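You operate a simulated robot arm through the tools that you are given. There is no shell and no other tool. Be economical: measure what you need, move in short steps, check, and stop when the job is done.

You are at the controls of a simulated two-armed robot. One attempt, no reset.

Task
Switch off, park the orange plug, free the lever and wind the cable.
Fine: bench strip off before the plug comes out; plug in the orange dish; reel lever to FREE; wind till the slack is gone; leave the other plugs in and the power box dial off.

Only the result counts: the job must be done as asked and must still hold three seconds after the hand-in. Knocking over, shifting, dropping, spilling or breaking anything else fails it.

Robot
Two 7-joint arms with fingered hands on one trunk, on a base that drives. Base frame: it is fixed to the floor where the robot stands at the start and does not move with it; the origin is under the middle of the robot, x ahead of it, y to its left, z up. Lengths are in mm, angles in degrees, forces in N, time in s.
The left shoulder is at the start at [21, 214, 1394], the right one opposite. With the tool pointing down near the work surface each hand reaches from about 100 to 560 mm from the robot's upright axis, wherever it stands, measured 20 degrees to its own side. Places, roughly: black plug [700, -100, 900]; dial of the power box [600, 300, 1000]; inside of the orange dish [800, -500, 900]; orange cable reel [600, -500, 900]; orange socket [800, -100, 900]; reel lever [400, -500, 900]; switch of the bench strip [500, -100, 900]; test bench [700, 300, 500]; yellow plug [500, -100, 900]. Payload 3.3 kg a hand.
The tool frame of a hand sits at the grasp point between the pads (the TCP): z along the fingers, y along the line on which they close. The tips reach 26 mm beyond it. Largest opening 132 mm; the body of the gripper starts 73 mm behind the TCP. The gripper is a hand of 2 fingers: y runs from the thumb to the fingers, the wrist lies at [0, 0, -224] in the tool frame, and closing takes about 1.5 s.
Orientation is told as [roll, pitch, yaw] about the base's x, y, z axes, in that order, counted from this pose: with the fingers straight down and closing along the base's y, the tool's x points along the base's -x, its y along +y and its z along -z.

Tools
- The arms move only by the tool drive_tool. It takes "left_targets", "right_targets" or both (then of equal length, played together; a hand with none holds still); each is text: rows parted by semicolons, each of 6 numbers parted by spaces: the shift along the tool's x, y, z in mm, then the turn, a rotation vector about the tool's x, y, z in degrees. In form: x y z wx wy wz; .... A call has 1 to 10 rows; each row shifts and turns the commanded pose from where the row before left it, along the tool's axes as they then stand. "left_fingers" and "right_fingers" are, for a hand that has rows, the opening, from 0 (shut) to 1 (fully open), set as the call begins (left out, the last holds). Each row takes 0.2 s and may step no farther than 50 mm and 8.6 degrees from the row before; otherwise, or with a gripper value out of range, the whole call is refused. Where a pose cannot be reached the arm comes as near as it can. A force on the tool above 40 N (or 10 N above the force at the start of the call, whichever is more), or a blocked arm, ends the call early, and 0.2 s more pass. The fingers move at their own pace (about 153 mm/s each) and stop on an object; they squeeze with about 31 N. The grip force told is the motor's: it shows also when the fingers shut on nothing. Time passes only in rows, and 0.2 s behind the last, so rows that do not move let the fingers close. The reply holds the time, the measured pose of the TCP, the force on the tool along the base axes, the opening and the grip force, in the units named above and with some noise, with the torque about the TCP (base axes, N m) and any sound that the robot's microphone picked up, and new pictures: "show" is both (left out), scene, wrist or none (wrist: the cameras of the hands that moved).
- Cameras (640 x 400 px; columns grow to the right, rows downward): "scene" is now at [84.9, -33, 1553.5]; the picture's right is [-0.41, -0.91, 0.00], its down [-0.64, 0.28, -0.71] and it looks along [0.65, -0.29, -0.70] (base axes); focal length 261 px, centre (320, 200). "left" rides on the left gripper at [-66, -3, -99] in its tool frame; the picture's right is [0.04, -1.00, 0.00], its down [0.83, 0.03, -0.55] and it looks along [0.55, 0.02, 0.83] (tool axes); focal length 261 px, centre (320, 200). "right" rides on the right gripper at [66, -3, -99] in its tool frame; the picture's right is [0.04, 1.00, 0.00], its down [-0.83, 0.03, -0.55] and it looks along [-0.55, 0.02, 0.83] (tool axes); focal length 261 px, centre (320, 200). There is no depth. A picture from a camera that has moved, and an enlarged one, comes with that camera's place and axes in the base frame and with its lens.
- raise_lower(by): slides the trunk up (or, below 0, down) by that many mm; the arms and the scene camera ride with it, the base frame stays. It gives what a move gives, with no picture.
- steer(legs): drives the robot by 1 to 6 legs, each [ahead, left, turn to the left] in mm, mm and degrees, along the robot's own axes; the way and the turn of a leg run together, so that a leg with both is an arc; at most 1500 mm and 180 degrees a leg. The arms and the cameras ride along, it lands a little off, and it stops where it bumps. It gives what a move gives, and a new picture of the scene camera.
- finger_targets(finger1, thumb_bend, hand): sets how far each is bent, from 0 (flat) to 1 (curled in); at 0.3 the hand is open as for a grip, at 0.7 the pads meet at the TCP. One left out holds its place. A second passes; each finger stops where it meets its share of the squeeze, and holds until it gets a number again. A gripper value or a shape takes the hand back. It gives what a move gives, with no picture; readings hold the bend of each and the force on the fingers (four entries, about 0 where the hand has none), thumb and palm.
- grasp_type(shape, hand): the hand has 2 fingers and takes this shape, open, in about a second: jaw (thumb against the fingers, like two jaws); tri (thumb and two fingers); tip (a fingertip pinch); poke (one finger out to press); point (the index stretched); flat (the hand flat); cup (the hand cupped); fist (a fist). The gripper value then closes the fingers along that shape, each until it touches; the sizes above hold for jaw. It gives what a move gives, with no picture.
- head_to(pan, tilt): turns the head with the scene camera to pan (to the left, within 86 degrees either way) and tilt (down, from -29 to 69), counted from straight ahead of the robot. It gives what a move gives, and a new picture of the scene camera.
- close_up(camera, box): a new picture of the part [left, top, right, bottom] of that camera's present view, enlarged. It takes no simulated time.
- job_done(): hands the job in; it is judged then, once.

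Go step by step. Nothing tells you exact positions but the pictures and the camera data: compare them with the known pose of the tool, close in by small moves and look again before you grip or let go. The budget is 120 turns and 260 pictures, counting those below and the enlarged ones. Unless the task says otherwise, let go and move clear before handing in, and close with one line.

The tools are called after "Request:" as name(argument=value, ...) on one line, values as JSON. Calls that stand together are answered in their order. drive_tool: Moves the arms, as the interface text tells. Its arguments: {"type":"object","properties":{"left_targets":{"type":"string"},"left_fingers":{"type":"number"},"right_targets":{"type":"string"},"right_fingers":{"type":"number"},"show":{"type":"string","enum":["both","scene","wrist","none"]}},"required":[]} The other tools are called the same way: raise_lower (by) slides the trunk up or down; grasp_type (shape, hand) gives the hand a shape; finger_targets (finger1, thumb_bend, hand) moves the fingers one by one; steer (legs) drives the base; head_to (pan, tilt) turns the head that bears the scene camera; close_up (camera, box) takes an enlarged picture of a part of a camera's view; job_done () hands the job in.

At the start:

```text
time_s: 0.0
left_ee_pos: [282.0, -13.2, 1247.6]
left_tcp_rot: [0.0, -0.1, 0.0]
left_ft_force: [0.4, 0.2, -0.6]
left_ft_torque: [0.02, 0.01, 0.0]
left_width: 132.0
left_gripper_force: 0.1
left_shape: jaw
left_bend: [0.3, 0.3]
left_finger forces: [0.1, 0.0, 0.1, 0.1, 0.0, 0.0]
right_ee_pos: [379.5, -418.7, 1312.6]
right_tcp_rot: [0.0, 0.0, 0.0]
right_ft_force: [0.2, 0.7, 0.1]
right_ft_torque: [0.04, -0.02, 0.01]
right_width: 131.8
right_gripper_force: 0.1
right_shape: jaw
right_bend: [0.3, 0.3]
right_finger forces: [0.0, 0.0, 0.0, 0.0, 0.1, 0.1]
trunk travel left (down, up): [-675.0, 86.0]
robot x, y, heading: [0.0, 5.7, 0.1]
head pan, tilt: [-23.9, 44.7]
```

scene: 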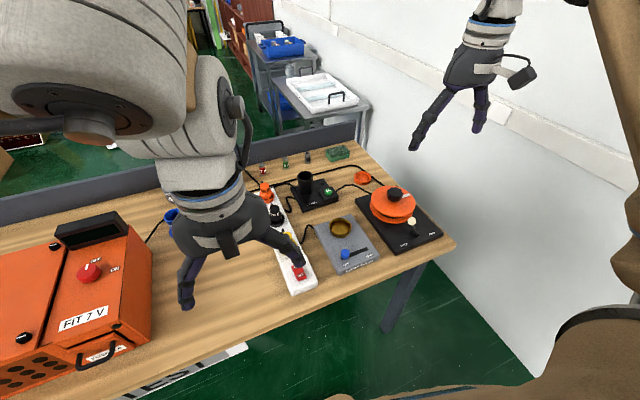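
right: 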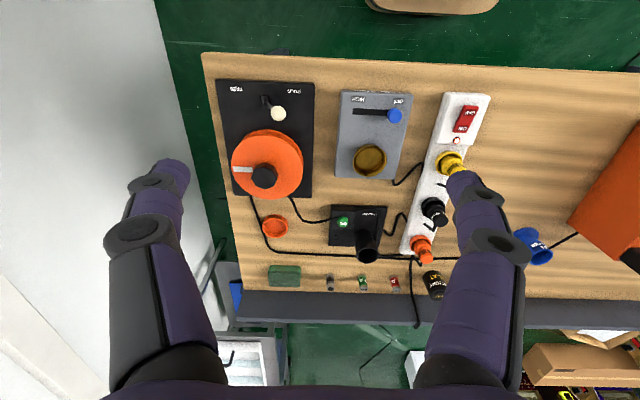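
left: 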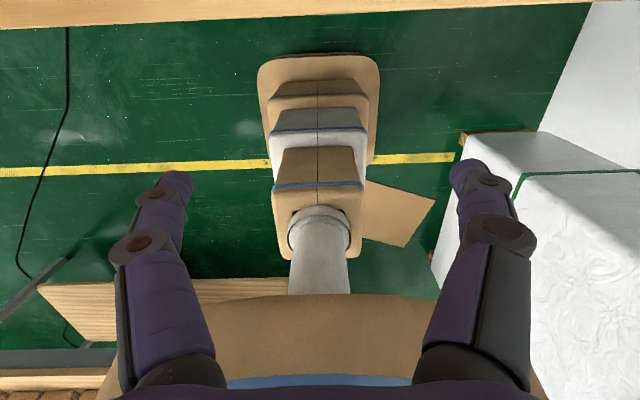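

The right wrist camera shows the board well: the reel with its lever, the strip with its red switch, and the orange plug at the far end. I'll enlarge the key parts before moving.

Request:
close_up(camera="right", box=[200, 60, 360, 160])

Request:
close_up(camera="right", box=[340, 80, 500, 180])

Request:
close_up(camera="right", box=[320, 180, 480, 280])

Request:
close_up(camera="right", box=[210, 130, 370, 230])

Request:
close_up(camera="scene", box=[300, 160, 460, 260])

```text
4.00 times, centred on (280, 110) of right
camera zoom: at [314.1, -422.9, 1411.8], right [-0.04, 1.0, 0.0], down [0.83, 0.03, 0.55], along [0.55, 0.02, -0.83], focal length 1043 px, centre (480, 560)
```

zoom: 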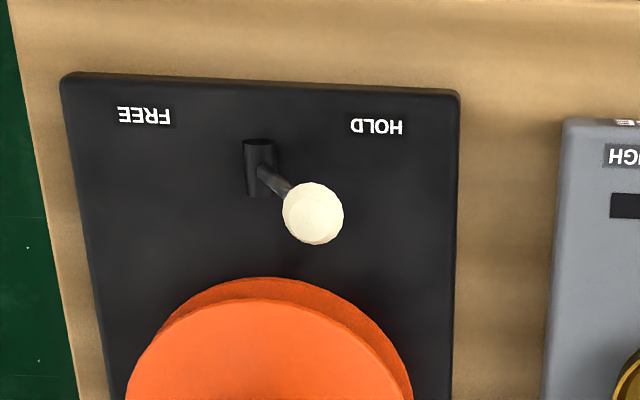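

```text
4.00 times, centred on (420, 130) of right
camera zoom: at [314.1, -422.9, 1411.8], right [-0.04, 1.0, 0.0], down [0.83, 0.03, 0.55], along [0.55, 0.02, -0.83], focal length 1043 px, centre (-80, 480)
```

zoom: 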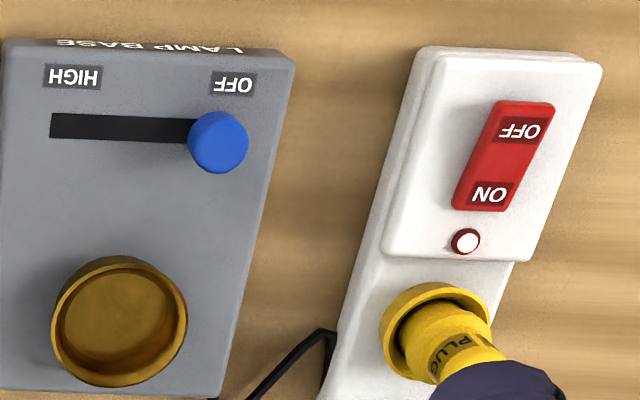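

```text
4.00 times, centred on (400, 230) of right
camera zoom: at [314.1, -422.9, 1411.8], right [-0.04, 1.0, 0.0], down [0.83, 0.03, 0.55], along [0.55, 0.02, -0.83], focal length 1043 px, centre (0, 80)
```

zoom: 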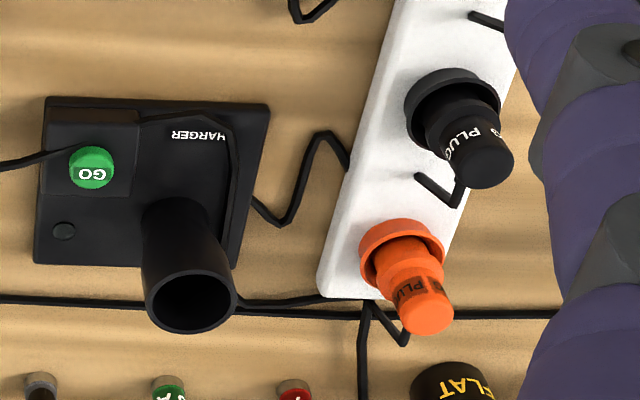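

```text
4.00 times, centred on (290, 180) of right
camera zoom: at [314.1, -422.9, 1411.8], right [-0.04, 1.0, 0.0], down [0.83, 0.03, 0.55], along [0.55, 0.02, -0.83], focal length 1043 px, centre (440, 280)
```

zoom: 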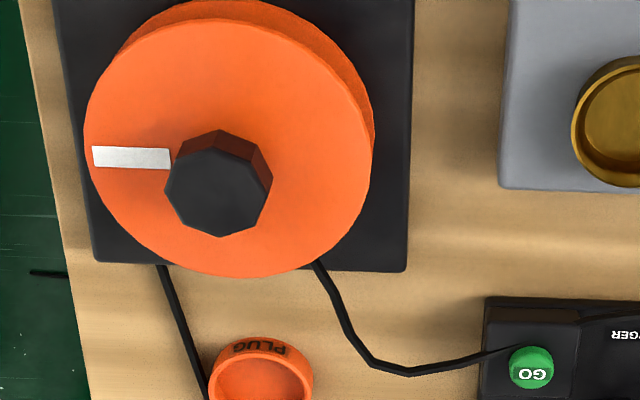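

```text
4.00 times, centred on (380, 210) of scene
camera zoom: at [84.9, -33.0, 1553.5], right [-0.41, -0.91, 0.0], down [-0.64, 0.28, -0.71], along [0.65, -0.29, -0.7], focal length 1046 px, centre (80, 160)
```

zoom: 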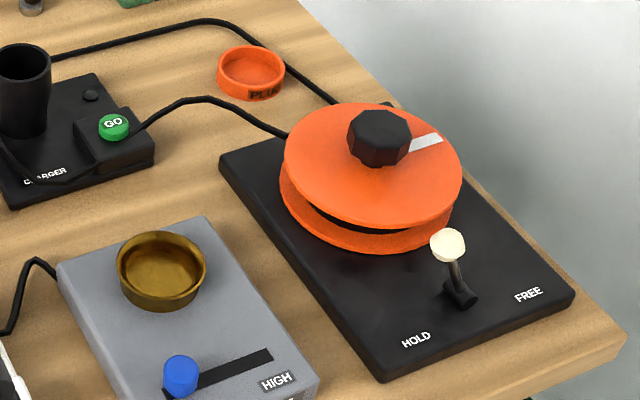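

The geometry checks out across the two cameras: rocker OFF end about [438,-130,905], plug top about [786,-137,948], lever ball about [436,-488,968], reel knob about [570,-525,957], dish about [746,-523,885]. I'll look down to see the bench edge and how far the base can drive ahead.

Request:
head_to(pan=0, tilt=69)

```text
time_s: 0.9
left_ee_pos: [282.4, -14.5, 1247.1]
left_tcp_rot: [0.0, 0.0, -0.1]
left_ft_force: [0.6, -0.3, -0.2]
left_ft_torque: [-0.03, 0.03, 0.01]
left_width: 132.0
left_gripper_force: 0.0
left_shape: jaw
left_bend: [0.3, 0.3]
left_finger forces: [0.0, 0.0, 0.0, 0.0, 0.0, 0.0]
right_ee_pos: [378.7, -419.1, 1312.3]
right_tcp_rot: [0.0, 0.0, 0.1]
right_ft_force: [-0.4, -0.3, -0.1]
right_ft_torque: [0.03, 0.0, -0.03]
right_width: 131.8
right_gripper_force: 0.0
right_shape: jaw
right_bend: [0.3, 0.3]
right_finger forces: [0.1, 0.0, 0.0, 0.0, 0.0, 0.1]
trunk travel left (down, up): [-675.0, 86.0]
robot x, y, heading: [2.3, -1.1, -0.2]
head pan, tilt: [0.0, 68.8]
camera scene: at [66.3, 0.0, 1524.2], right [0.0, -1.0, 0.0], down [-0.93, 0.0, -0.36], along [0.36, 0.0, -0.93], focal length 261 px, centre (320, 200)
```

scene: 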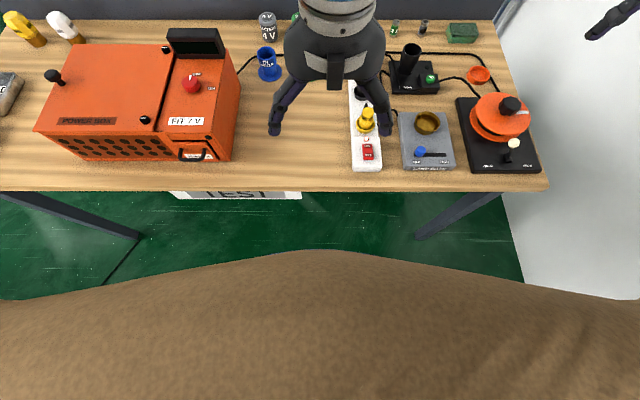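

The bench edge is at x≈350, the chest front is near x≈126, and the rocker is reachable from here. I'll move the left arm aside and bring the shut right hand above the OFF end of the rocker.

Request:
drive_tool(left_targets="0 35 -5 0 0 0;0 35 -5 0 0 0;0 35 -5 0 0 0;0 35 -5 0 0 0;0 35 -5 0 0 0;0 35 -5 0 0 0;0 35 -5 0 0 0;0 0 0 0 0 0;0 0 0 0 0 0", right_targets="-6.3 32 30 0 0 0;-6.3 32 30 0 0 0;-6.3 32 30 0 0 0;-6.3 32 30 0 0 0;-6.3 32 30 0 0 0;-6.3 32 30 0 0 0;-6.3 32 30 0 0 0;-6.3 32 30 0 0 0;-6.3 32 30 0 0 0", right_fingers=0, show="both")

```text
time_s: 2.9
left_ee_pos: [282.4, 233.0, 1282.3]
left_tcp_rot: [-0.1, 0.1, 0.0]
left_ft_force: [-0.3, -0.3, 0.3]
left_ft_torque: [0.02, -0.01, -0.02]
left_width: 131.8
left_gripper_force: 0.2
left_shape: jaw
left_bend: [0.3, 0.3]
left_finger forces: [0.0, 0.0, 0.0, 0.0, 0.0, 0.0]
right_ee_pos: [450.4, -254.6, 1115.7]
right_tcp_rot: [1.3, 0.1, -2.3]
right_ft_force: [-0.2, 0.9, 0.2]
right_ft_torque: [0.01, 0.01, -0.02]
right_width: 0.0
right_gripper_force: 30.8
right_shape: jaw
right_bend: [0.62, 0.7]
right_finger forces: [0.1, 0.0, 0.0, 0.0, 0.0, 0.1]
right hand out of reach, approached as far as the arm can: row 5, 6, 7, 8, 9
trunk travel left (down, up): [-675.0, 86.0]
robot x, y, heading: [-1.7, 2.9, -0.0]
head pan, tilt: [0.0, 68.8]
camera scene: at [66.3, 1.2, 1524.1], right [0.0, -1.0, 0.0], down [-0.93, 0.0, -0.36], along [0.36, 0.0, -0.93], focal length 261 px, centre (320, 200)
camera right: at [385.2, -258.0, 1214.6], right [0.0, 1.0, 0.02], down [0.83, -0.01, 0.55], along [0.55, 0.02, -0.83], focal length 261 px, centre (320, 200)
camera left: at [347.1, 229.9, 1381.9], right [-0.04, -1.0, 0.0], down [-0.83, 0.03, 0.55], along [-0.55, 0.02, -0.83], focal length 261 px, centre (320, 200)
```

scene: 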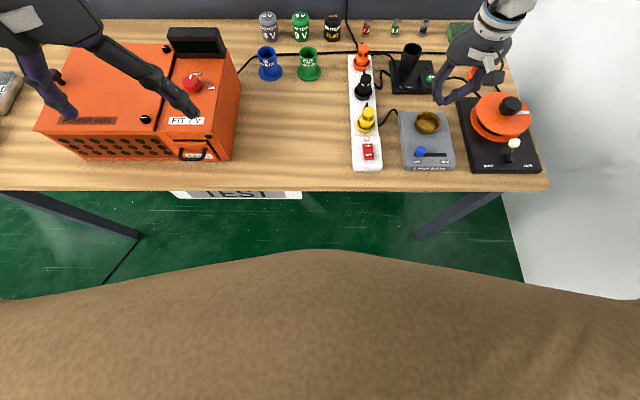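
right: 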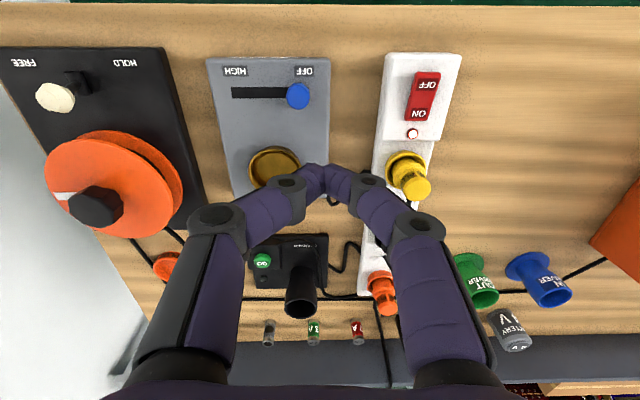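
left: 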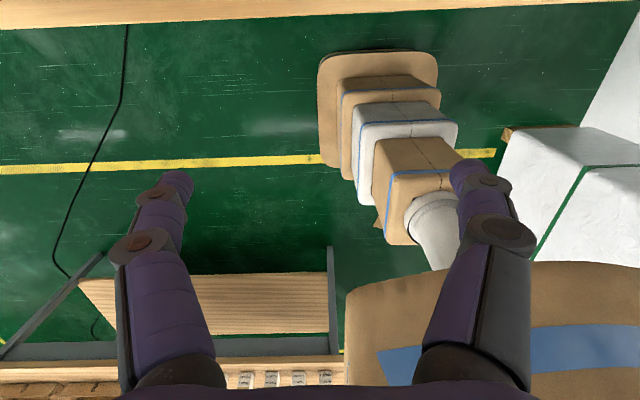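

The right hand stalled short at [450,-255,1116], although that should be reachable. I'll move back up and approach in a different order.

Request:
drive_tool(right_targets="0 0 0 0 0 0;0 0 0 0 0 0;0 0 0 0 0 0", show="none")

```text
time_s: 3.7
left_ee_pos: [282.9, 231.2, 1282.7]
left_tcp_rot: [0.0, 0.0, -0.1]
left_ft_force: [-0.5, 0.1, 0.2]
left_ft_torque: [0.01, 0.03, -0.03]
left_width: 131.6
left_gripper_force: 0.0
left_shape: jaw
left_bend: [0.3, 0.3]
left_finger forces: [0.0, 0.0, 0.0, 0.1, 0.1, 0.0]
right_ee_pos: [449.5, -255.7, 1113.6]
right_tcp_rot: [1.4, 0.4, -2.2]
right_ft_force: [-0.3, -0.2, 0.3]
right_ft_torque: [0.01, 0.01, 0.02]
right_width: 0.2
right_gripper_force: 30.6
right_shape: jaw
right_bend: [0.62, 0.7]
right_finger forces: [0.1, 0.0, 0.0, 0.0, 0.0, 0.0]
trunk travel left (down, up): [-675.0, 86.0]
robot x, y, heading: [0.2, -0.8, 0.1]
head pan, tilt: [0.0, 68.8]
```

Request:
drive_tool(right_targets="0 30 0 0 0 0;0 30 0 0 0 0;0 30 0 0 0 0;0 30 0 0 0 0;0 0 0 0 0 0", show="none")

```text
time_s: 4.9
left_ee_pos: [281.7, 231.1, 1284.2]
left_tcp_rot: [-0.1, 0.0, -0.1]
left_ft_force: [-0.1, -0.3, 0.6]
left_ft_torque: [0.01, 0.0, -0.01]
left_width: 131.8
left_gripper_force: 0.0
left_shape: jaw
left_bend: [0.3, 0.3]
left_finger forces: [0.0, 0.0, 0.0, 0.0, 0.0, 0.0]
right_ee_pos: [450.0, -253.8, 1115.0]
right_tcp_rot: [1.4, 0.3, -2.2]
right_ft_force: [-0.8, -0.7, 0.5]
right_ft_torque: [0.0, 0.04, -0.01]
right_width: 0.0
right_gripper_force: 31.0
right_shape: jaw
right_bend: [0.62, 0.7]
right_finger forces: [0.1, 0.0, 0.0, 0.0, 0.0, 0.1]
right hand out of reach, approached as far as the arm can: row 1, 2, 3, 4
trunk travel left (down, up): [-675.0, 86.0]
robot x, y, heading: [-2.9, -1.1, -0.1]
head pan, tilt: [0.0, 68.8]
```

Request:
drive_tool(right_targets="30 0 0 0 0 0;30 0 0 0 0 0;30 0 0 0 0 0;0 0 0 0 0 0", show="none")

```text
time_s: 5.9
left_ee_pos: [283.0, 230.3, 1283.5]
left_tcp_rot: [0.0, 0.1, -0.1]
left_ft_force: [0.0, -0.9, 0.5]
left_ft_torque: [-0.01, 0.0, 0.01]
left_width: 131.8
left_gripper_force: 0.1
left_shape: jaw
left_bend: [0.3, 0.3]
left_finger forces: [0.0, 0.0, 0.1, 0.0, 0.1, 0.1]
right_ee_pos: [377.7, -295.2, 1108.8]
right_tcp_rot: [1.8, 0.9, -2.8]
right_ft_force: [-0.1, 0.5, 0.3]
right_ft_torque: [0.01, 0.01, -0.01]
right_width: 0.1
right_gripper_force: 31.2
right_shape: jaw
right_bend: [0.62, 0.7]
right_finger forces: [0.0, 0.1, 0.0, 0.0, 0.0, 0.0]
right hand out of reach, approached as far as the arm can: row 1, 2, 3
trunk travel left (down, up): [-675.0, 86.0]
robot x, y, heading: [-1.7, 2.2, -0.2]
head pan, tilt: [0.0, 68.8]
```

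The arm seems stuck at a joint limit on the inward side. I'll raise the hand and lower the trunk, which should give the arm more room to reach inward near the bench top.

Request:
drive_tool(right_targets="0 0 -40 0 0 0;0 0 -40 0 0 0;0 0 -40 0 0 0;0 0 -40 0 0 0;0 0 -40 0 0 0;0 0 0 0 0 0", show="none")

Request:
raise_lower(by=-150)

```text
time_s: 7.3
left_ee_pos: [283.3, 231.6, 1281.7]
left_tcp_rot: [-0.1, 0.1, 0.0]
left_ft_force: [-0.1, -1.2, -0.1]
left_ft_torque: [0.0, 0.0, 0.01]
left_width: 132.1
left_gripper_force: 0.1
left_shape: jaw
left_bend: [0.3, 0.3]
left_finger forces: [0.1, 0.0, 0.0, 0.0, 0.0, 0.1]
right_ee_pos: [381.4, -287.6, 1314.0]
right_tcp_rot: [0.0, 0.0, 0.3]
right_ft_force: [-0.5, -0.7, -0.4]
right_ft_torque: [-0.02, -0.02, 0.01]
right_width: 0.1
right_gripper_force: 31.4
right_shape: jaw
right_bend: [0.62, 0.7]
right_finger forces: [0.0, 0.1, 0.0, 0.0, 0.1, 0.0]
trunk travel left (down, up): [-675.0, 86.0]
robot x, y, heading: [-2.3, -1.2, -0.2]
head pan, tilt: [0.0, 68.8]
```

```text
time_s: 9.0
left_ee_pos: [282.3, 230.7, 1132.8]
left_tcp_rot: [0.0, 0.0, 0.1]
left_ft_force: [0.6, -0.6, -0.3]
left_ft_torque: [0.0, 0.01, -0.02]
left_width: 131.5
left_gripper_force: 0.0
left_shape: jaw
left_bend: [0.3, 0.3]
left_finger forces: [0.0, 0.1, 0.0, 0.0, 0.0, 0.0]
right_ee_pos: [381.9, -287.5, 1164.5]
right_tcp_rot: [0.7, 0.0, -0.5]
right_ft_force: [-1.1, 0.1, 0.5]
right_ft_torque: [0.02, 0.0, -0.02]
right_width: 0.0
right_gripper_force: 30.4
right_shape: jaw
right_bend: [0.62, 0.7]
right_finger forces: [0.0, 0.1, 0.0, 0.0, 0.0, 0.0]
trunk travel left (down, up): [-525.0, 236.0]
robot x, y, heading: [-1.6, -1.2, 0.0]
head pan, tilt: [0.0, 68.8]
```

Orientation is clean again. Now I'll go inward at this height, then down.

Request:
drive_tool(right_targets="-14 40 0 0 0 0;-14 40 0 0 0 0;-14 40 0 0 0 0;-14 37 0 0 0 0;0 0 30 0 0 0;0 0 30 0 0 0;0 0 30 0 0 0;0 0 30 0 0 0;0 0 0 0 0 0", show="both")

```text
time_s: 11.0
left_ee_pos: [282.8, 231.0, 1132.7]
left_tcp_rot: [-0.1, 0.1, -0.1]
left_ft_force: [-0.7, -0.3, 0.1]
left_ft_torque: [0.02, -0.02, 0.0]
left_width: 131.9
left_gripper_force: 0.0
left_shape: jaw
left_bend: [0.3, 0.3]
left_finger forces: [0.1, 0.0, 0.1, 0.0, 0.0, 0.0]
right_ee_pos: [417.1, -274.3, 1060.4]
right_tcp_rot: [2.6, -1.0, -2.4]
right_ft_force: [-0.3, 0.3, -0.6]
right_ft_torque: [-0.01, -0.02, 0.02]
right_width: 0.0
right_gripper_force: 31.4
right_shape: jaw
right_bend: [0.62, 0.7]
right_finger forces: [0.1, 0.0, 0.0, 0.0, 0.0, 0.0]
right hand out of reach, approached as far as the arm can: row 2, 3, 4, 5, 6, 7, 8
trunk travel left (down, up): [-525.0, 236.0]
robot x, y, heading: [-2.5, 1.1, -0.1]
head pan, tilt: [0.0, 68.8]
camera scene: at [70.1, 0.5, 1374.1], right [0.0, -1.0, 0.0], down [-0.93, 0.0, -0.36], along [0.36, 0.0, -0.93], focal length 261 px, centre (320, 200)
camera right: at [349.1, -280.5, 1157.4], right [0.0, 1.0, 0.05], down [0.82, -0.03, 0.57], along [0.57, 0.04, -0.82], focal length 261 px, centre (320, 200)
```

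scene: 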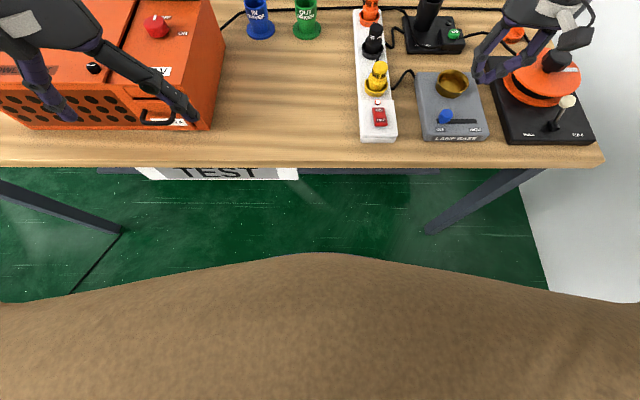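
right: 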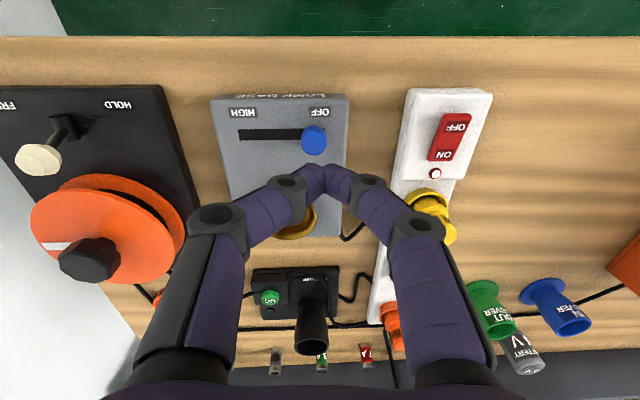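

The right arm has an inward limit of roughly azimuth -33° at this radius, so I'll shift the base left to bring the rocker under the hand.

Request:
steer(legs=[[30, 165, 0]])

```text
time_s: 12.5
left_ee_pos: [312.1, 399.8, 1131.7]
left_tcp_rot: [-0.1, 0.1, 0.1]
left_ft_force: [-1.1, 0.3, -0.4]
left_ft_torque: [-0.04, 0.0, 0.02]
left_width: 131.8
left_gripper_force: 0.1
left_shape: jaw
left_bend: [0.3, 0.3]
left_finger forces: [0.1, 0.0, 0.0, 0.0, 0.0, 0.0]
right_ee_pos: [444.8, -106.1, 1055.2]
right_tcp_rot: [2.7, -0.3, -2.5]
right_ft_force: [0.4, 1.0, 0.1]
right_ft_torque: [-0.03, 0.0, 0.04]
right_width: 0.2
right_gripper_force: 30.8
right_shape: jaw
right_bend: [0.62, 0.7]
right_finger forces: [0.0, 0.0, 0.0, 0.1, 0.1, 0.0]
trunk travel left (down, up): [-525.0, 236.0]
robot x, y, heading: [27.0, 164.7, 0.3]
head pan, tilt: [0.0, 68.8]
camera scene: at [100.5, 168.5, 1374.0], right [0.0, -1.0, 0.0], down [-0.93, 0.0, -0.36], along [0.36, 0.0, -0.93], focal length 261 px, centre (320, 200)
```

scene: 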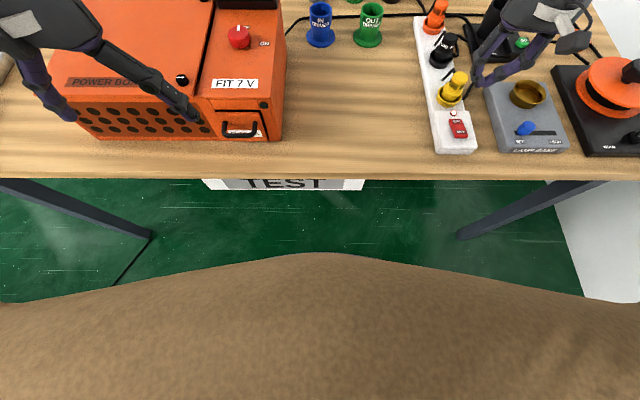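

Request:
drive_tool(right_targets="8 -22 0 0 0 0;0 0 30 0 0 0;0 0 30 0 0 0;0 0 0 0 0 0", show="wrist")

```text
time_s: 13.5
left_ee_pos: [311.1, 399.4, 1133.0]
left_tcp_rot: [0.0, 0.0, 0.1]
left_ft_force: [-0.1, 1.6, -0.4]
left_ft_torque: [-0.02, -0.02, -0.02]
left_width: 132.0
left_gripper_force: 0.0
left_shape: jaw
left_bend: [0.3, 0.3]
left_finger forces: [0.0, 0.0, 0.0, 0.0, 0.0, 0.0]
right_ee_pos: [435.4, -131.6, 995.6]
right_tcp_rot: [4.0, -0.5, -4.1]
right_ft_force: [0.3, -0.7, 0.1]
right_ft_torque: [-0.02, -0.02, -0.01]
right_width: 0.3
right_gripper_force: 31.6
right_shape: jaw
right_bend: [0.62, 0.7]
right_finger forces: [0.0, 0.1, 0.1, 0.0, 0.0, 0.0]
trunk travel left (down, up): [-525.0, 236.0]
robot x, y, heading: [32.0, 167.1, -0.0]
head pan, tilt: [0.0, 68.8]
camera right: at [369.8, -137.7, 1093.1], right [0.03, 1.0, 0.07], down [0.83, -0.07, 0.56], along [0.56, 0.04, -0.82], focal length 261 px, centre (320, 200)
```

right: 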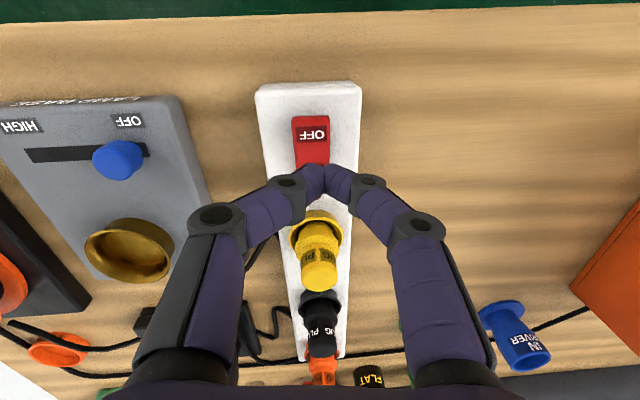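

The fingertips are right over the OFF end at [435,-131]. Now I'll press down slowly.

Request:
drive_tool(right_targets="0 0 25 0 0 0;0 0 20 0 0 0;0 0 8 0 0 0;0 0 5 0 0 0;0 0 4 0 0 0;0 0 4 0 0 0;0 0 4 0 0 0;0 0 4 0 0 0", show="wrist")

```text
time_s: 15.2
left_ee_pos: [310.4, 400.5, 1132.9]
left_tcp_rot: [-0.2, -0.1, 0.0]
left_ft_force: [-0.5, 0.2, 0.1]
left_ft_torque: [0.0, -0.01, -0.02]
left_width: 131.7
left_gripper_force: 0.1
left_shape: jaw
left_bend: [0.3, 0.3]
left_finger forces: [0.0, 0.0, 0.1, 0.0, 0.0, 0.0]
right_ee_pos: [437.7, -129.9, 929.7]
right_tcp_rot: [3.7, -1.0, -4.5]
right_ft_force: [-9.8, 5.9, 28.6]
right_ft_torque: [0.26, 0.1, 0.09]
right_width: 0.0
right_gripper_force: 30.6
right_shape: jaw
right_bend: [0.65, 0.7]
right_finger forces: [0.1, 0.0, 0.0, 0.1, 0.1, 0.0]
trunk travel left (down, up): [-525.0, 236.0]
robot x, y, heading: [26.8, 167.7, -0.2]
head pan, tilt: [0.0, 68.8]
stopped in row 8 (right hand): the force on the tool passed its limit at 44 N (the readings are from after the stop); the commanded pose is now the measured one
camera right: at [370.6, -134.3, 1027.9], right [0.03, 1.0, 0.06], down [0.82, -0.06, 0.57], along [0.57, 0.03, -0.82], focal length 261 px, centre (320, 200)
```

right: 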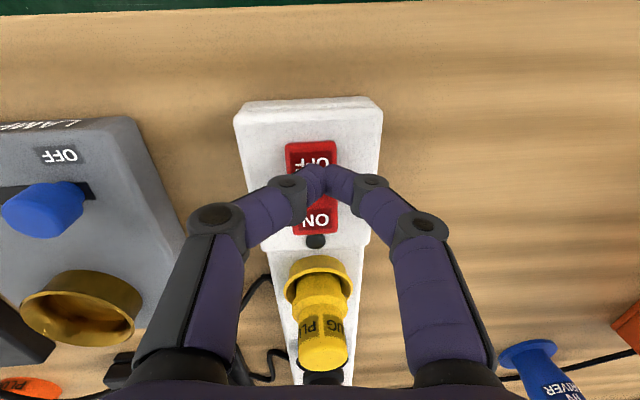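

The strip's lamp is dark now, so it looks switched off. I'll lift straight up and verify.

Request:
drive_tool(right_targets="0 0 -40 0 0 0;0 0 -40 0 0 0;0 0 -40 0 0 0;0 0 -40 0 0 0;0 0 0 0 0 0", right_fingers=1, show="wrist")

Request:
close_up(camera="scene", box=[400, 60, 560, 160])

```text
time_s: 16.4
left_ee_pos: [312.9, 398.7, 1132.2]
left_tcp_rot: [0.0, 0.0, 0.2]
left_ft_force: [-0.4, 0.1, 1.1]
left_ft_torque: [0.02, 0.04, -0.03]
left_width: 131.9
left_gripper_force: 0.1
left_shape: jaw
left_bend: [0.3, 0.3]
left_finger forces: [0.0, 0.0, 0.0, 0.1, 0.0, 0.0]
right_ee_pos: [433.1, -153.1, 1083.6]
right_tcp_rot: [5.8, -0.3, -6.7]
right_ft_force: [-0.1, -0.6, -0.3]
right_ft_torque: [-0.01, 0.0, 0.0]
right_width: 131.9
right_gripper_force: 0.0
right_shape: jaw
right_bend: [0.3, 0.3]
right_finger forces: [0.1, 0.0, 0.1, 0.0, 0.0, 0.1]
trunk travel left (down, up): [-525.0, 236.0]
robot x, y, heading: [30.6, 167.7, 0.3]
head pan, tilt: [0.0, 68.8]
camera right: at [367.7, -157.4, 1181.3], right [0.08, 0.99, 0.1], down [0.82, -0.12, 0.56], along [0.57, 0.04, -0.82], focal length 261 px, centre (320, 200)
```

right: 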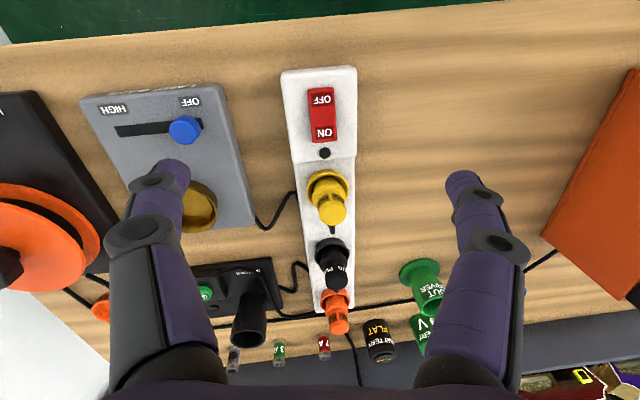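

```text
4.00 times, centred on (480, 110) of scene
camera zoom: at [100.7, 166.8, 1374.0], right [0.0, -1.0, 0.0], down [-0.93, 0.0, -0.36], along [0.36, 0.0, -0.93], focal length 1046 px, centre (-320, 560)
```

zoom: 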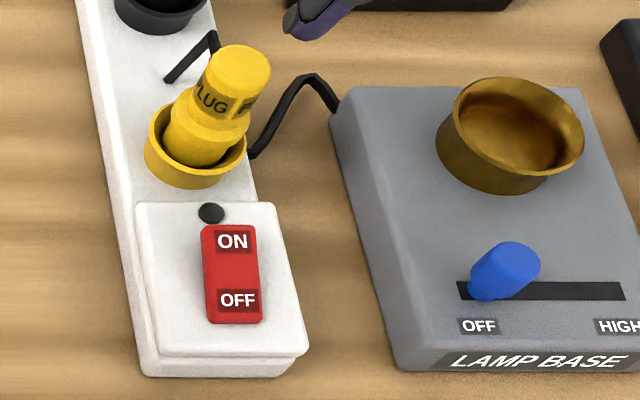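

The strip is off, with the lamp dark and the OFF end down. Next I'll tuck the left arm back and up, centre the right hand, and drive in towards the orange plug.

Request:
drive_tool(left_targets="25 0 -25 0 0 0;25 0 -25 0 0 0;25 0 -25 0 0 0;25 0 -25 0 0 0", right_targets="0 -10 -10 0 0 0;0 -10 -10 0 0 0;0 -10 0 0 0 0;0 -10 0 0 0 0", right_fingers=0.55, show="none")

Request:
steer(legs=[[100, -91, 0]])

```text
time_s: 17.4
left_ee_pos: [209.7, 398.5, 1232.2]
left_tcp_rot: [0.1, 0.1, 0.1]
left_ft_force: [-1.1, 0.0, -0.7]
left_ft_torque: [0.0, -0.02, 0.0]
left_width: 132.1
left_gripper_force: 0.0
left_shape: jaw
left_bend: [0.3, 0.3]
left_finger forces: [0.0, 0.1, 0.0, 0.0, 0.1, 0.0]
right_ee_pos: [432.9, -181.9, 1103.3]
right_tcp_rot: [3.4, -0.9, -4.0]
right_ft_force: [-0.1, 0.1, -0.1]
right_ft_torque: [0.01, 0.01, 0.02]
right_width: 73.4
right_gripper_force: 0.0
right_shape: jaw
right_bend: [0.72, 0.7]
right_finger forces: [0.0, 0.0, 0.0, 0.0, 0.0, 0.0]
trunk travel left (down, up): [-525.0, 236.0]
robot x, y, heading: [27.2, 165.5, 0.3]
head pan, tilt: [0.0, 68.8]
```

```text
time_s: 18.7
left_ee_pos: [314.3, 306.7, 1232.5]
left_tcp_rot: [0.2, 0.2, 0.1]
left_ft_force: [0.0, -0.5, 0.1]
left_ft_torque: [0.01, 0.04, 0.02]
left_width: 132.0
left_gripper_force: 0.1
left_shape: jaw
left_bend: [0.3, 0.3]
left_finger forces: [0.0, 0.0, 0.1, 0.0, 0.0, 0.1]
right_ee_pos: [535.1, -273.2, 1105.4]
right_tcp_rot: [3.6, -0.9, -4.1]
right_ft_force: [0.5, -1.5, 0.6]
right_ft_torque: [0.0, 0.0, -0.01]
right_width: 73.3
right_gripper_force: 0.0
right_shape: jaw
right_bend: [0.72, 0.7]
right_finger forces: [0.0, 0.0, 0.1, 0.0, 0.0, 0.0]
trunk travel left (down, up): [-525.0, 236.0]
robot x, y, heading: [130.4, 80.1, 0.2]
head pan, tilt: [0.0, 68.8]
camera scene: at [202.2, 74.9, 1374.0], right [0.0, -1.0, 0.0], down [-0.93, 0.0, -0.36], along [0.36, 0.0, -0.93], focal length 261 px, centre (320, 200)
```

scene: 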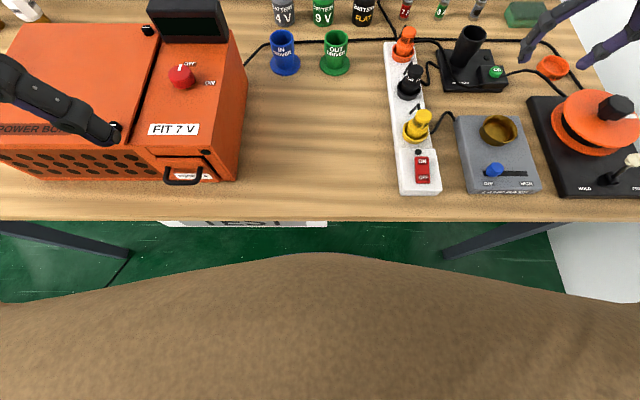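

Request:
steer(legs=[[80, 0, 0]])

Request:
close_up(camera="right", box=[0, 0, 640, 400])

```text
time_s: 19.8
left_ee_pos: [395.8, 308.1, 1232.0]
left_tcp_rot: [0.0, 0.1, 0.0]
left_ft_force: [0.4, -0.1, -0.5]
left_ft_torque: [-0.01, 0.02, 0.0]
left_width: 132.1
left_gripper_force: 0.0
left_shape: jaw
left_bend: [0.3, 0.3]
left_finger forces: [0.1, 0.0, 0.0, 0.1, 0.0, 0.0]
right_ee_pos: [616.0, -272.0, 1105.0]
right_tcp_rot: [3.5, -1.0, -4.1]
right_ft_force: [-0.3, -0.2, -0.4]
right_ft_torque: [-0.02, 0.02, 0.03]
right_width: 73.1
right_gripper_force: 0.0
right_shape: jaw
right_bend: [0.72, 0.7]
right_finger forces: [0.1, 0.0, 0.0, 0.1, 0.0, 0.1]
trunk travel left (down, up): [-525.0, 236.0]
robot x, y, heading: [209.4, 76.0, 0.0]
head pan, tilt: [0.0, 68.8]
camera scene: at [282.7, 76.2, 1374.0], right [0.0, -1.0, 0.0], down [-0.93, 0.0, -0.36], along [0.36, 0.0, -0.93], focal length 261 px, centre (320, 200)
```

scene: 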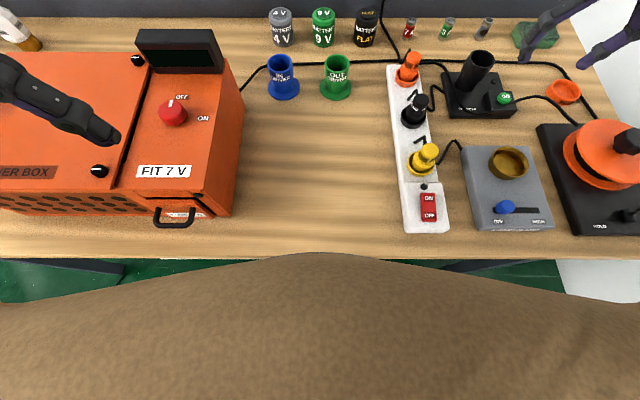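

```text
1.00 times, centred on (320, 200) of right (not enlarged: the box is as wide or as high as the picture)
camera zoom: at [548.6, -277.2, 1202.4], right [0.03, 1.0, 0.06], down [0.82, -0.06, 0.57], along [0.57, 0.03, -0.82], focal length 261 px, centre (320, 200)
```

zoom: 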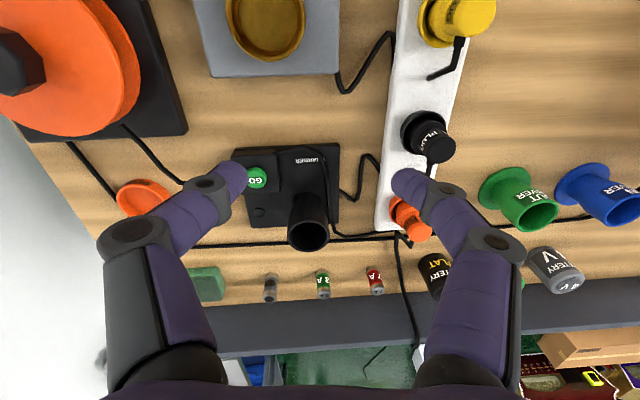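

Request:
drive_tool(right_targets="-33 22 8 0 0 0;-33 25 8 0 0 0;-33 27 8 0 0 0;-33 27 8 0 0 0;-33 27 8 0 0 0;0 0 0 0 0 0", show="wrist")

```text
time_s: 21.2
left_ee_pos: [394.9, 307.1, 1231.5]
left_tcp_rot: [0.0, 0.1, 0.0]
left_ft_force: [0.5, 0.4, -0.1]
left_ft_torque: [0.01, -0.04, -0.01]
left_width: 131.7
left_gripper_force: 0.1
left_shape: jaw
left_bend: [0.3, 0.3]
left_finger forces: [0.0, 0.0, 0.1, 0.1, 0.0, 0.0]
right_ee_pos: [736.3, -187.5, 1082.5]
right_tcp_rot: [3.5, -1.0, -4.2]
right_ft_force: [-0.5, 0.6, -0.3]
right_ft_torque: [-0.01, -0.03, 0.03]
right_width: 73.0
right_gripper_force: 0.1
right_shape: jaw
right_bend: [0.72, 0.7]
right_finger forces: [0.0, 0.0, 0.0, 0.0, 0.1, 0.0]
right hand out of reach, approached as far as the arm can: row 4, 5
trunk travel left (down, up): [-525.0, 236.0]
robot x, y, heading: [212.9, 76.1, -0.2]
head pan, tilt: [0.0, 68.8]
camera right: at [669.5, -192.3, 1181.1], right [0.03, 1.0, 0.06], down [0.82, -0.06, 0.57], along [0.57, 0.03, -0.82], focal length 261 px, centre (320, 200)
```

right: 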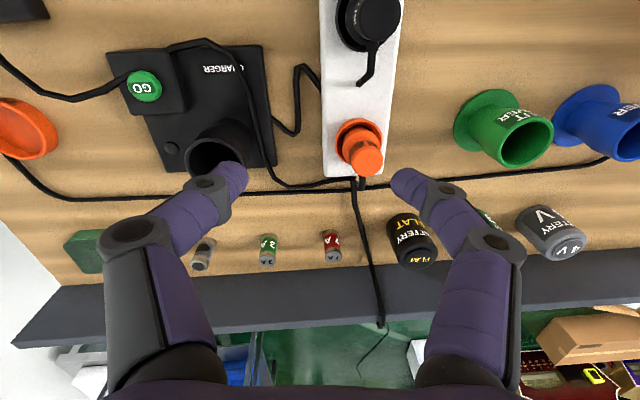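

The orange plug is at about [782,-142] and the hand is at its reach limit. I'll shift the base left 45 mm and tilt the tool forward to gain reach.

Request:
steer(legs=[[8, 45, 0]])

Request:
drive_tool(right_targets="0 0 0 -1.7 -7 2;0 0 0 -1.7 -7 2;-19 0 5 0 0 0;-19 0 5 0 0 0;0 0 30 0 0 0;0 0 0 0 0 0", show="wrist")

```text
time_s: 22.1
left_ee_pos: [402.1, 354.7, 1230.9]
left_tcp_rot: [-0.1, 0.1, 0.1]
left_ft_force: [0.1, 0.4, 0.3]
left_ft_torque: [-0.03, 0.01, -0.02]
left_width: 131.8
left_gripper_force: 0.1
left_shape: jaw
left_bend: [0.3, 0.3]
left_finger forces: [0.0, 0.0, 0.0, 0.0, 0.0, 0.0]
right_ee_pos: [745.0, -138.4, 1083.4]
right_tcp_rot: [3.3, -1.0, -4.1]
right_ft_force: [0.3, 0.1, 0.2]
right_ft_torque: [-0.03, -0.02, -0.03]
right_width: 73.1
right_gripper_force: 0.0
right_shape: jaw
right_bend: [0.72, 0.7]
right_finger forces: [0.0, 0.0, 0.0, 0.0, 0.0, 0.1]
trunk travel left (down, up): [-525.0, 236.0]
robot x, y, heading: [217.3, 122.4, 0.2]
head pan, tilt: [0.0, 68.8]
camera scene: at [289.6, 125.1, 1374.0], right [0.0, -1.0, 0.0], down [-0.93, 0.0, -0.36], along [0.36, 0.0, -0.93], focal length 261 px, centre (320, 200)
```

scene: 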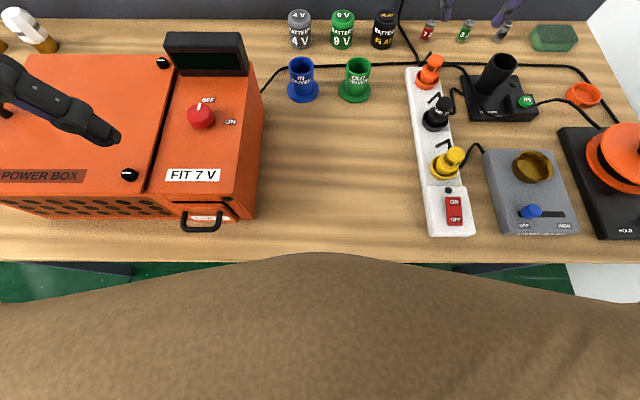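

```text
time_s: 23.5
left_ee_pos: [400.2, 353.3, 1231.5]
left_tcp_rot: [-0.1, 0.0, 0.1]
left_ft_force: [0.6, 0.4, 0.0]
left_ft_torque: [0.01, 0.02, 0.02]
left_width: 131.9
left_gripper_force: 0.0
left_shape: jaw
left_bend: [0.3, 0.3]
left_finger forces: [0.0, 0.1, 0.1, 0.0, 0.1, 0.0]
right_ee_pos: [792.3, -144.6, 1055.3]
right_tcp_rot: [7.7, -14.6, -9.4]
right_ft_force: [-0.6, -0.3, 0.6]
right_ft_torque: [0.0, -0.02, 0.01]
right_width: 72.9
right_gripper_force: 0.0
right_shape: jaw
right_bend: [0.72, 0.7]
right_finger forces: [0.1, 0.0, 0.0, 0.0, 0.1, 0.0]
trunk travel left (down, up): [-525.0, 236.0]
robot x, y, heading: [219.6, 121.7, -0.1]
head pan, tilt: [0.0, 68.8]
camera right: at [703.8, -146.9, 1133.0], right [0.09, 0.99, 0.12], down [0.65, -0.15, 0.75], along [0.75, 0.01, -0.66], focal length 261 px, centre (320, 200)
```

right: 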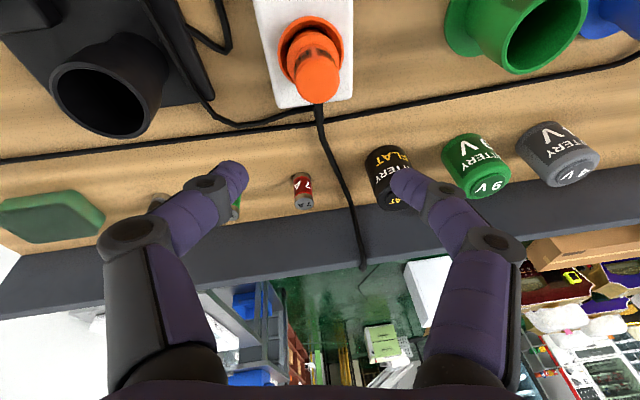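

Request:
drive_tool(right_targets="0 0 0 3.8 0 -4.6;0 0 0 3.8 0 -4.6;4 0 30 0 0 0;0 0 0 0 0 0;0 0 0 0 0 0", show="both")

```text
time_s: 24.7
left_ee_pos: [402.0, 353.7, 1232.4]
left_tcp_rot: [0.0, 0.1, 0.2]
left_ft_force: [0.7, -0.2, 0.1]
left_ft_torque: [-0.02, 0.02, 0.01]
left_width: 131.8
left_gripper_force: 0.1
left_shape: jaw
left_bend: [0.3, 0.3]
left_finger forces: [0.1, 0.0, 0.1, 0.0, 0.0, 0.0]
right_ee_pos: [796.3, -144.3, 1025.1]
right_tcp_rot: [-2.4, -15.0, 0.2]
right_ft_force: [-0.2, 0.1, 0.0]
right_ft_torque: [-0.01, -0.03, 0.0]
right_width: 73.0
right_gripper_force: 0.1
right_shape: jaw
right_bend: [0.72, 0.7]
right_finger forces: [0.1, 0.0, 0.0, 0.1, 0.0, 0.0]
trunk travel left (down, up): [-525.0, 236.0]
robot x, y, heading: [219.8, 120.6, 0.3]
head pan, tilt: [0.0, 68.8]
camera scene: at [289.4, 122.1, 1374.1], right [0.0, -1.0, 0.0], down [-0.93, 0.0, -0.36], along [0.36, 0.0, -0.93], focal length 261 px, centre (320, 200)
camera right: at [707.9, -144.2, 1103.9], right [-0.03, 1.0, -0.05], down [0.66, 0.06, 0.75], along [0.75, -0.01, -0.66], focal length 261 px, centre (320, 200)
```

scene: 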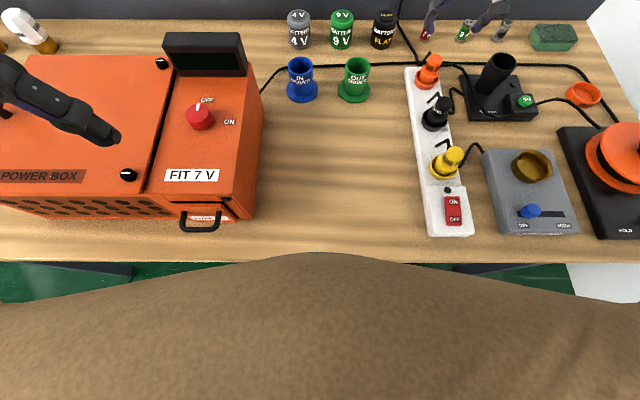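
right: 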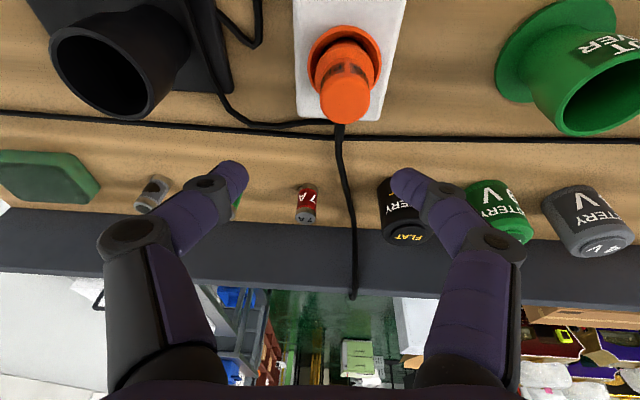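

Request:
drive_tool(right_targets="10 5 20 2.4 0 0;10 5 20 0 0 0;0 0 0 0 0 0", show="wrist")

```text
time_s: 25.5
left_ee_pos: [401.1, 354.2, 1231.6]
left_tcp_rot: [0.1, 0.0, 0.1]
left_ft_force: [0.3, 1.0, 0.4]
left_ft_torque: [0.01, -0.04, 0.0]
left_width: 131.9
left_gripper_force: 0.1
left_shape: jaw
left_bend: [0.3, 0.3]
left_finger forces: [0.0, 0.0, 0.0, 0.0, 0.0, 0.1]
right_ee_pos: [788.5, -142.9, 983.8]
right_tcp_rot: [-4.4, -15.2, -1.1]
right_ft_force: [0.2, -0.6, -0.1]
right_ft_torque: [0.0, -0.04, -0.02]
right_width: 72.7
right_gripper_force: 0.0
right_shape: jaw
right_bend: [0.72, 0.7]
right_finger forces: [0.0, 0.1, 0.0, 0.0, 0.1, 0.0]
trunk travel left (down, up): [-525.0, 236.0]
robot x, y, heading: [220.1, 120.1, 0.2]
head pan, tilt: [0.0, 68.8]
camera right: at [699.9, -137.8, 1061.9], right [0.0, 1.0, -0.09], down [0.66, 0.07, 0.75], along [0.75, -0.05, -0.66], focal length 261 px, centre (320, 200)
```

right: 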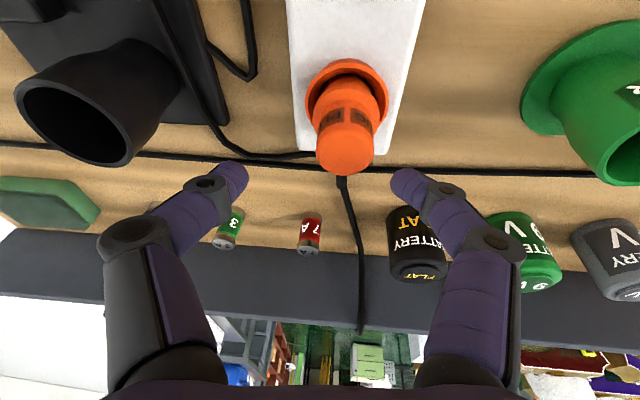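

Request:
drive_tool(right_targets="0 0 0 -4.4 0 0;7 9 8 0 0 0;5 0 10 0 0 0;0 0 0 0 0 0", show="wrist")

```text
time_s: 26.5
left_ee_pos: [402.0, 354.2, 1231.1]
left_tcp_rot: [0.0, 0.0, 0.1]
left_ft_force: [-0.3, 0.1, -0.5]
left_ft_torque: [-0.02, -0.01, -0.03]
left_width: 131.8
left_gripper_force: 0.0
left_shape: jaw
left_bend: [0.3, 0.3]
left_finger forces: [0.1, 0.0, 0.0, 0.0, 0.0, 0.0]
right_ee_pos: [780.7, -133.6, 961.7]
right_tcp_rot: [-0.2, -15.1, -0.8]
right_ft_force: [0.1, 0.5, 0.3]
right_ft_torque: [-0.01, 0.06, 0.02]
right_width: 72.9
right_gripper_force: 0.0
right_shape: jaw
right_bend: [0.72, 0.7]
right_finger forces: [0.0, 0.1, 0.1, 0.0, 0.0, 0.0]
trunk travel left (down, up): [-525.0, 236.0]
robot x, y, heading: [219.8, 122.9, 0.2]
head pan, tilt: [0.0, 68.8]
camera right: at [691.4, -136.0, 1040.2], right [-0.03, 1.0, -0.01], down [0.66, 0.03, 0.75], along [0.75, 0.01, -0.66], focal length 261 px, centre (320, 200)
```

right: 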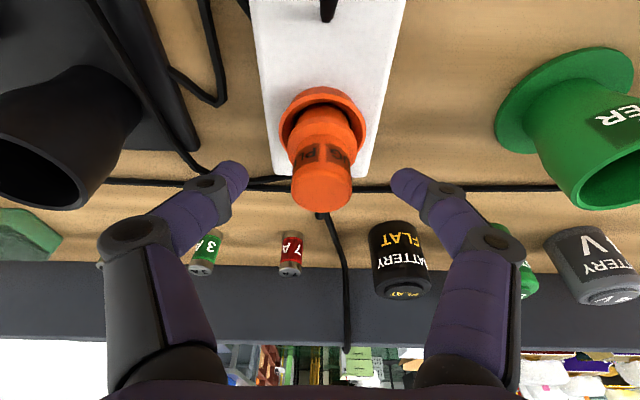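

The plug stands centred between the fingers. I'll go down 20 mm and close.

Request:
drive_tool(right_targets="2.5 0 10 0 0 0;2.5 -1 10 0 0 0;0 0 0 0 0 0", show="none")

Request:
drive_tool(right_targets="0 0 0 0 0 0;0 0 0 0 0 0;0 0 0 0 0 0;0 0 0 0 0 0;0 0 0 0 0 0;0 0 0 0 0 0;0 0 0 0 0 0", right_fingers=0, show="wrist")

```text
time_s: 27.3
left_ee_pos: [401.6, 353.6, 1231.9]
left_tcp_rot: [0.1, 0.0, 0.1]
left_ft_force: [0.6, -0.1, -0.5]
left_ft_torque: [-0.01, -0.04, 0.02]
left_width: 131.9
left_gripper_force: 0.1
left_shape: jaw
left_bend: [0.3, 0.3]
left_finger forces: [0.1, 0.0, 0.0, 0.0, 0.1, 0.0]
right_ee_pos: [779.4, -130.3, 938.9]
right_tcp_rot: [-0.4, -15.0, -0.2]
right_ft_force: [-0.3, -0.6, -0.2]
right_ft_torque: [-0.02, 0.0, -0.01]
right_width: 72.9
right_gripper_force: 0.0
right_shape: jaw
right_bend: [0.72, 0.7]
right_finger forces: [0.0, 0.0, 0.1, 0.0, 0.1, 0.0]
trunk travel left (down, up): [-525.0, 236.0]
robot x, y, heading: [221.0, 122.1, -0.2]
head pan, tilt: [0.0, 68.8]
```

```text
time_s: 28.9
left_ee_pos: [401.3, 354.3, 1232.1]
left_tcp_rot: [0.0, 0.0, 0.1]
left_ft_force: [0.0, -0.4, -0.9]
left_ft_torque: [-0.02, -0.01, -0.01]
left_width: 132.0
left_gripper_force: 0.0
left_shape: jaw
left_bend: [0.3, 0.3]
left_finger forces: [0.0, 0.1, 0.0, 0.0, 0.1, 0.1]
right_ee_pos: [781.1, -130.1, 939.8]
right_tcp_rot: [-0.3, -15.1, -0.3]
right_ft_force: [0.0, -1.3, 0.4]
right_ft_torque: [0.0, -0.01, -0.01]
right_width: 27.5
right_gripper_force: 31.3
right_shape: jaw
right_bend: [0.73, 0.71]
right_finger forces: [25.5, 0.0, 0.0, 0.1, 26.3, 0.0]
trunk travel left (down, up): [-525.0, 236.0]
robot x, y, heading: [217.9, 122.4, -0.2]
head pan, tilt: [0.0, 68.8]
heard: snap
camera right: at [692.1, -133.3, 1018.3], right [-0.04, 1.0, -0.02], down [0.66, 0.03, 0.75], along [0.75, 0.02, -0.66], focal length 261 px, centre (320, 200)
```

right: 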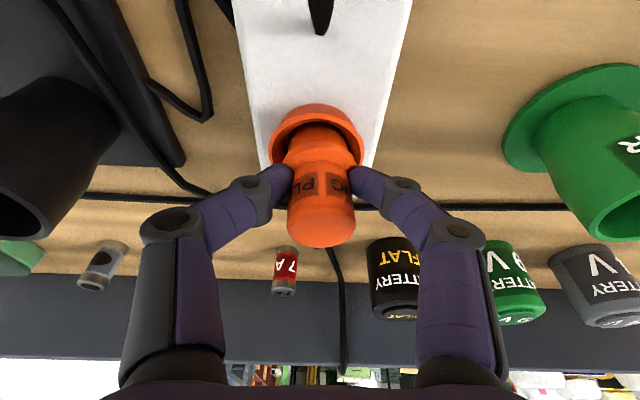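

The plug is gripped (width 27.5 mm). Now I'll pull straight up gently.

Request:
drive_tool(right_targets="-1.3 0 -4.8 0 0 0;-1.3 0 -4.8 0 0 0;-2.6 0 -9.7 0 0 0;-2.6 0 -9.7 0 0 0;-2.6 0 -9.7 0 0 0;-2.6 0 -9.7 0 0 0;0 0 0 0 0 0", show="wrist")

```text
time_s: 30.5
left_ee_pos: [400.8, 354.6, 1231.4]
left_tcp_rot: [0.0, 0.1, 0.1]
left_ft_force: [0.4, 0.0, -0.2]
left_ft_torque: [-0.02, 0.02, -0.01]
left_width: 132.0
left_gripper_force: 0.0
left_shape: jaw
left_bend: [0.3, 0.3]
left_finger forces: [0.0, 0.0, 0.0, 0.1, 0.0, 0.1]
right_ee_pos: [779.5, -134.5, 986.4]
right_tcp_rot: [-0.1, -14.7, -0.8]
right_ft_force: [-0.2, 0.0, -1.3]
right_ft_torque: [-0.05, 0.0, -0.02]
right_width: 27.3
right_gripper_force: 30.8
right_shape: jaw
right_bend: [0.73, 0.71]
right_finger forces: [25.5, 0.1, 0.0, 0.1, 26.2, 0.1]
trunk travel left (down, up): [-525.0, 236.0]
robot x, y, heading: [218.8, 121.0, 0.3]
head pan, tilt: [0.0, 68.8]
camera right: at [691.5, -136.9, 1066.4], right [-0.03, 1.0, -0.01], down [0.66, 0.03, 0.75], along [0.75, 0.01, -0.66], focal length 261 px, centre (320, 200)
```

right: 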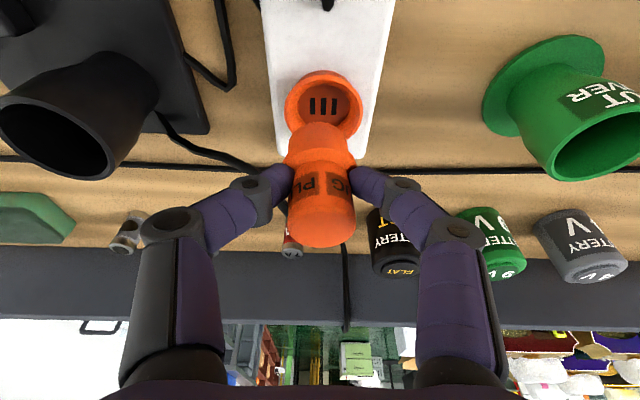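

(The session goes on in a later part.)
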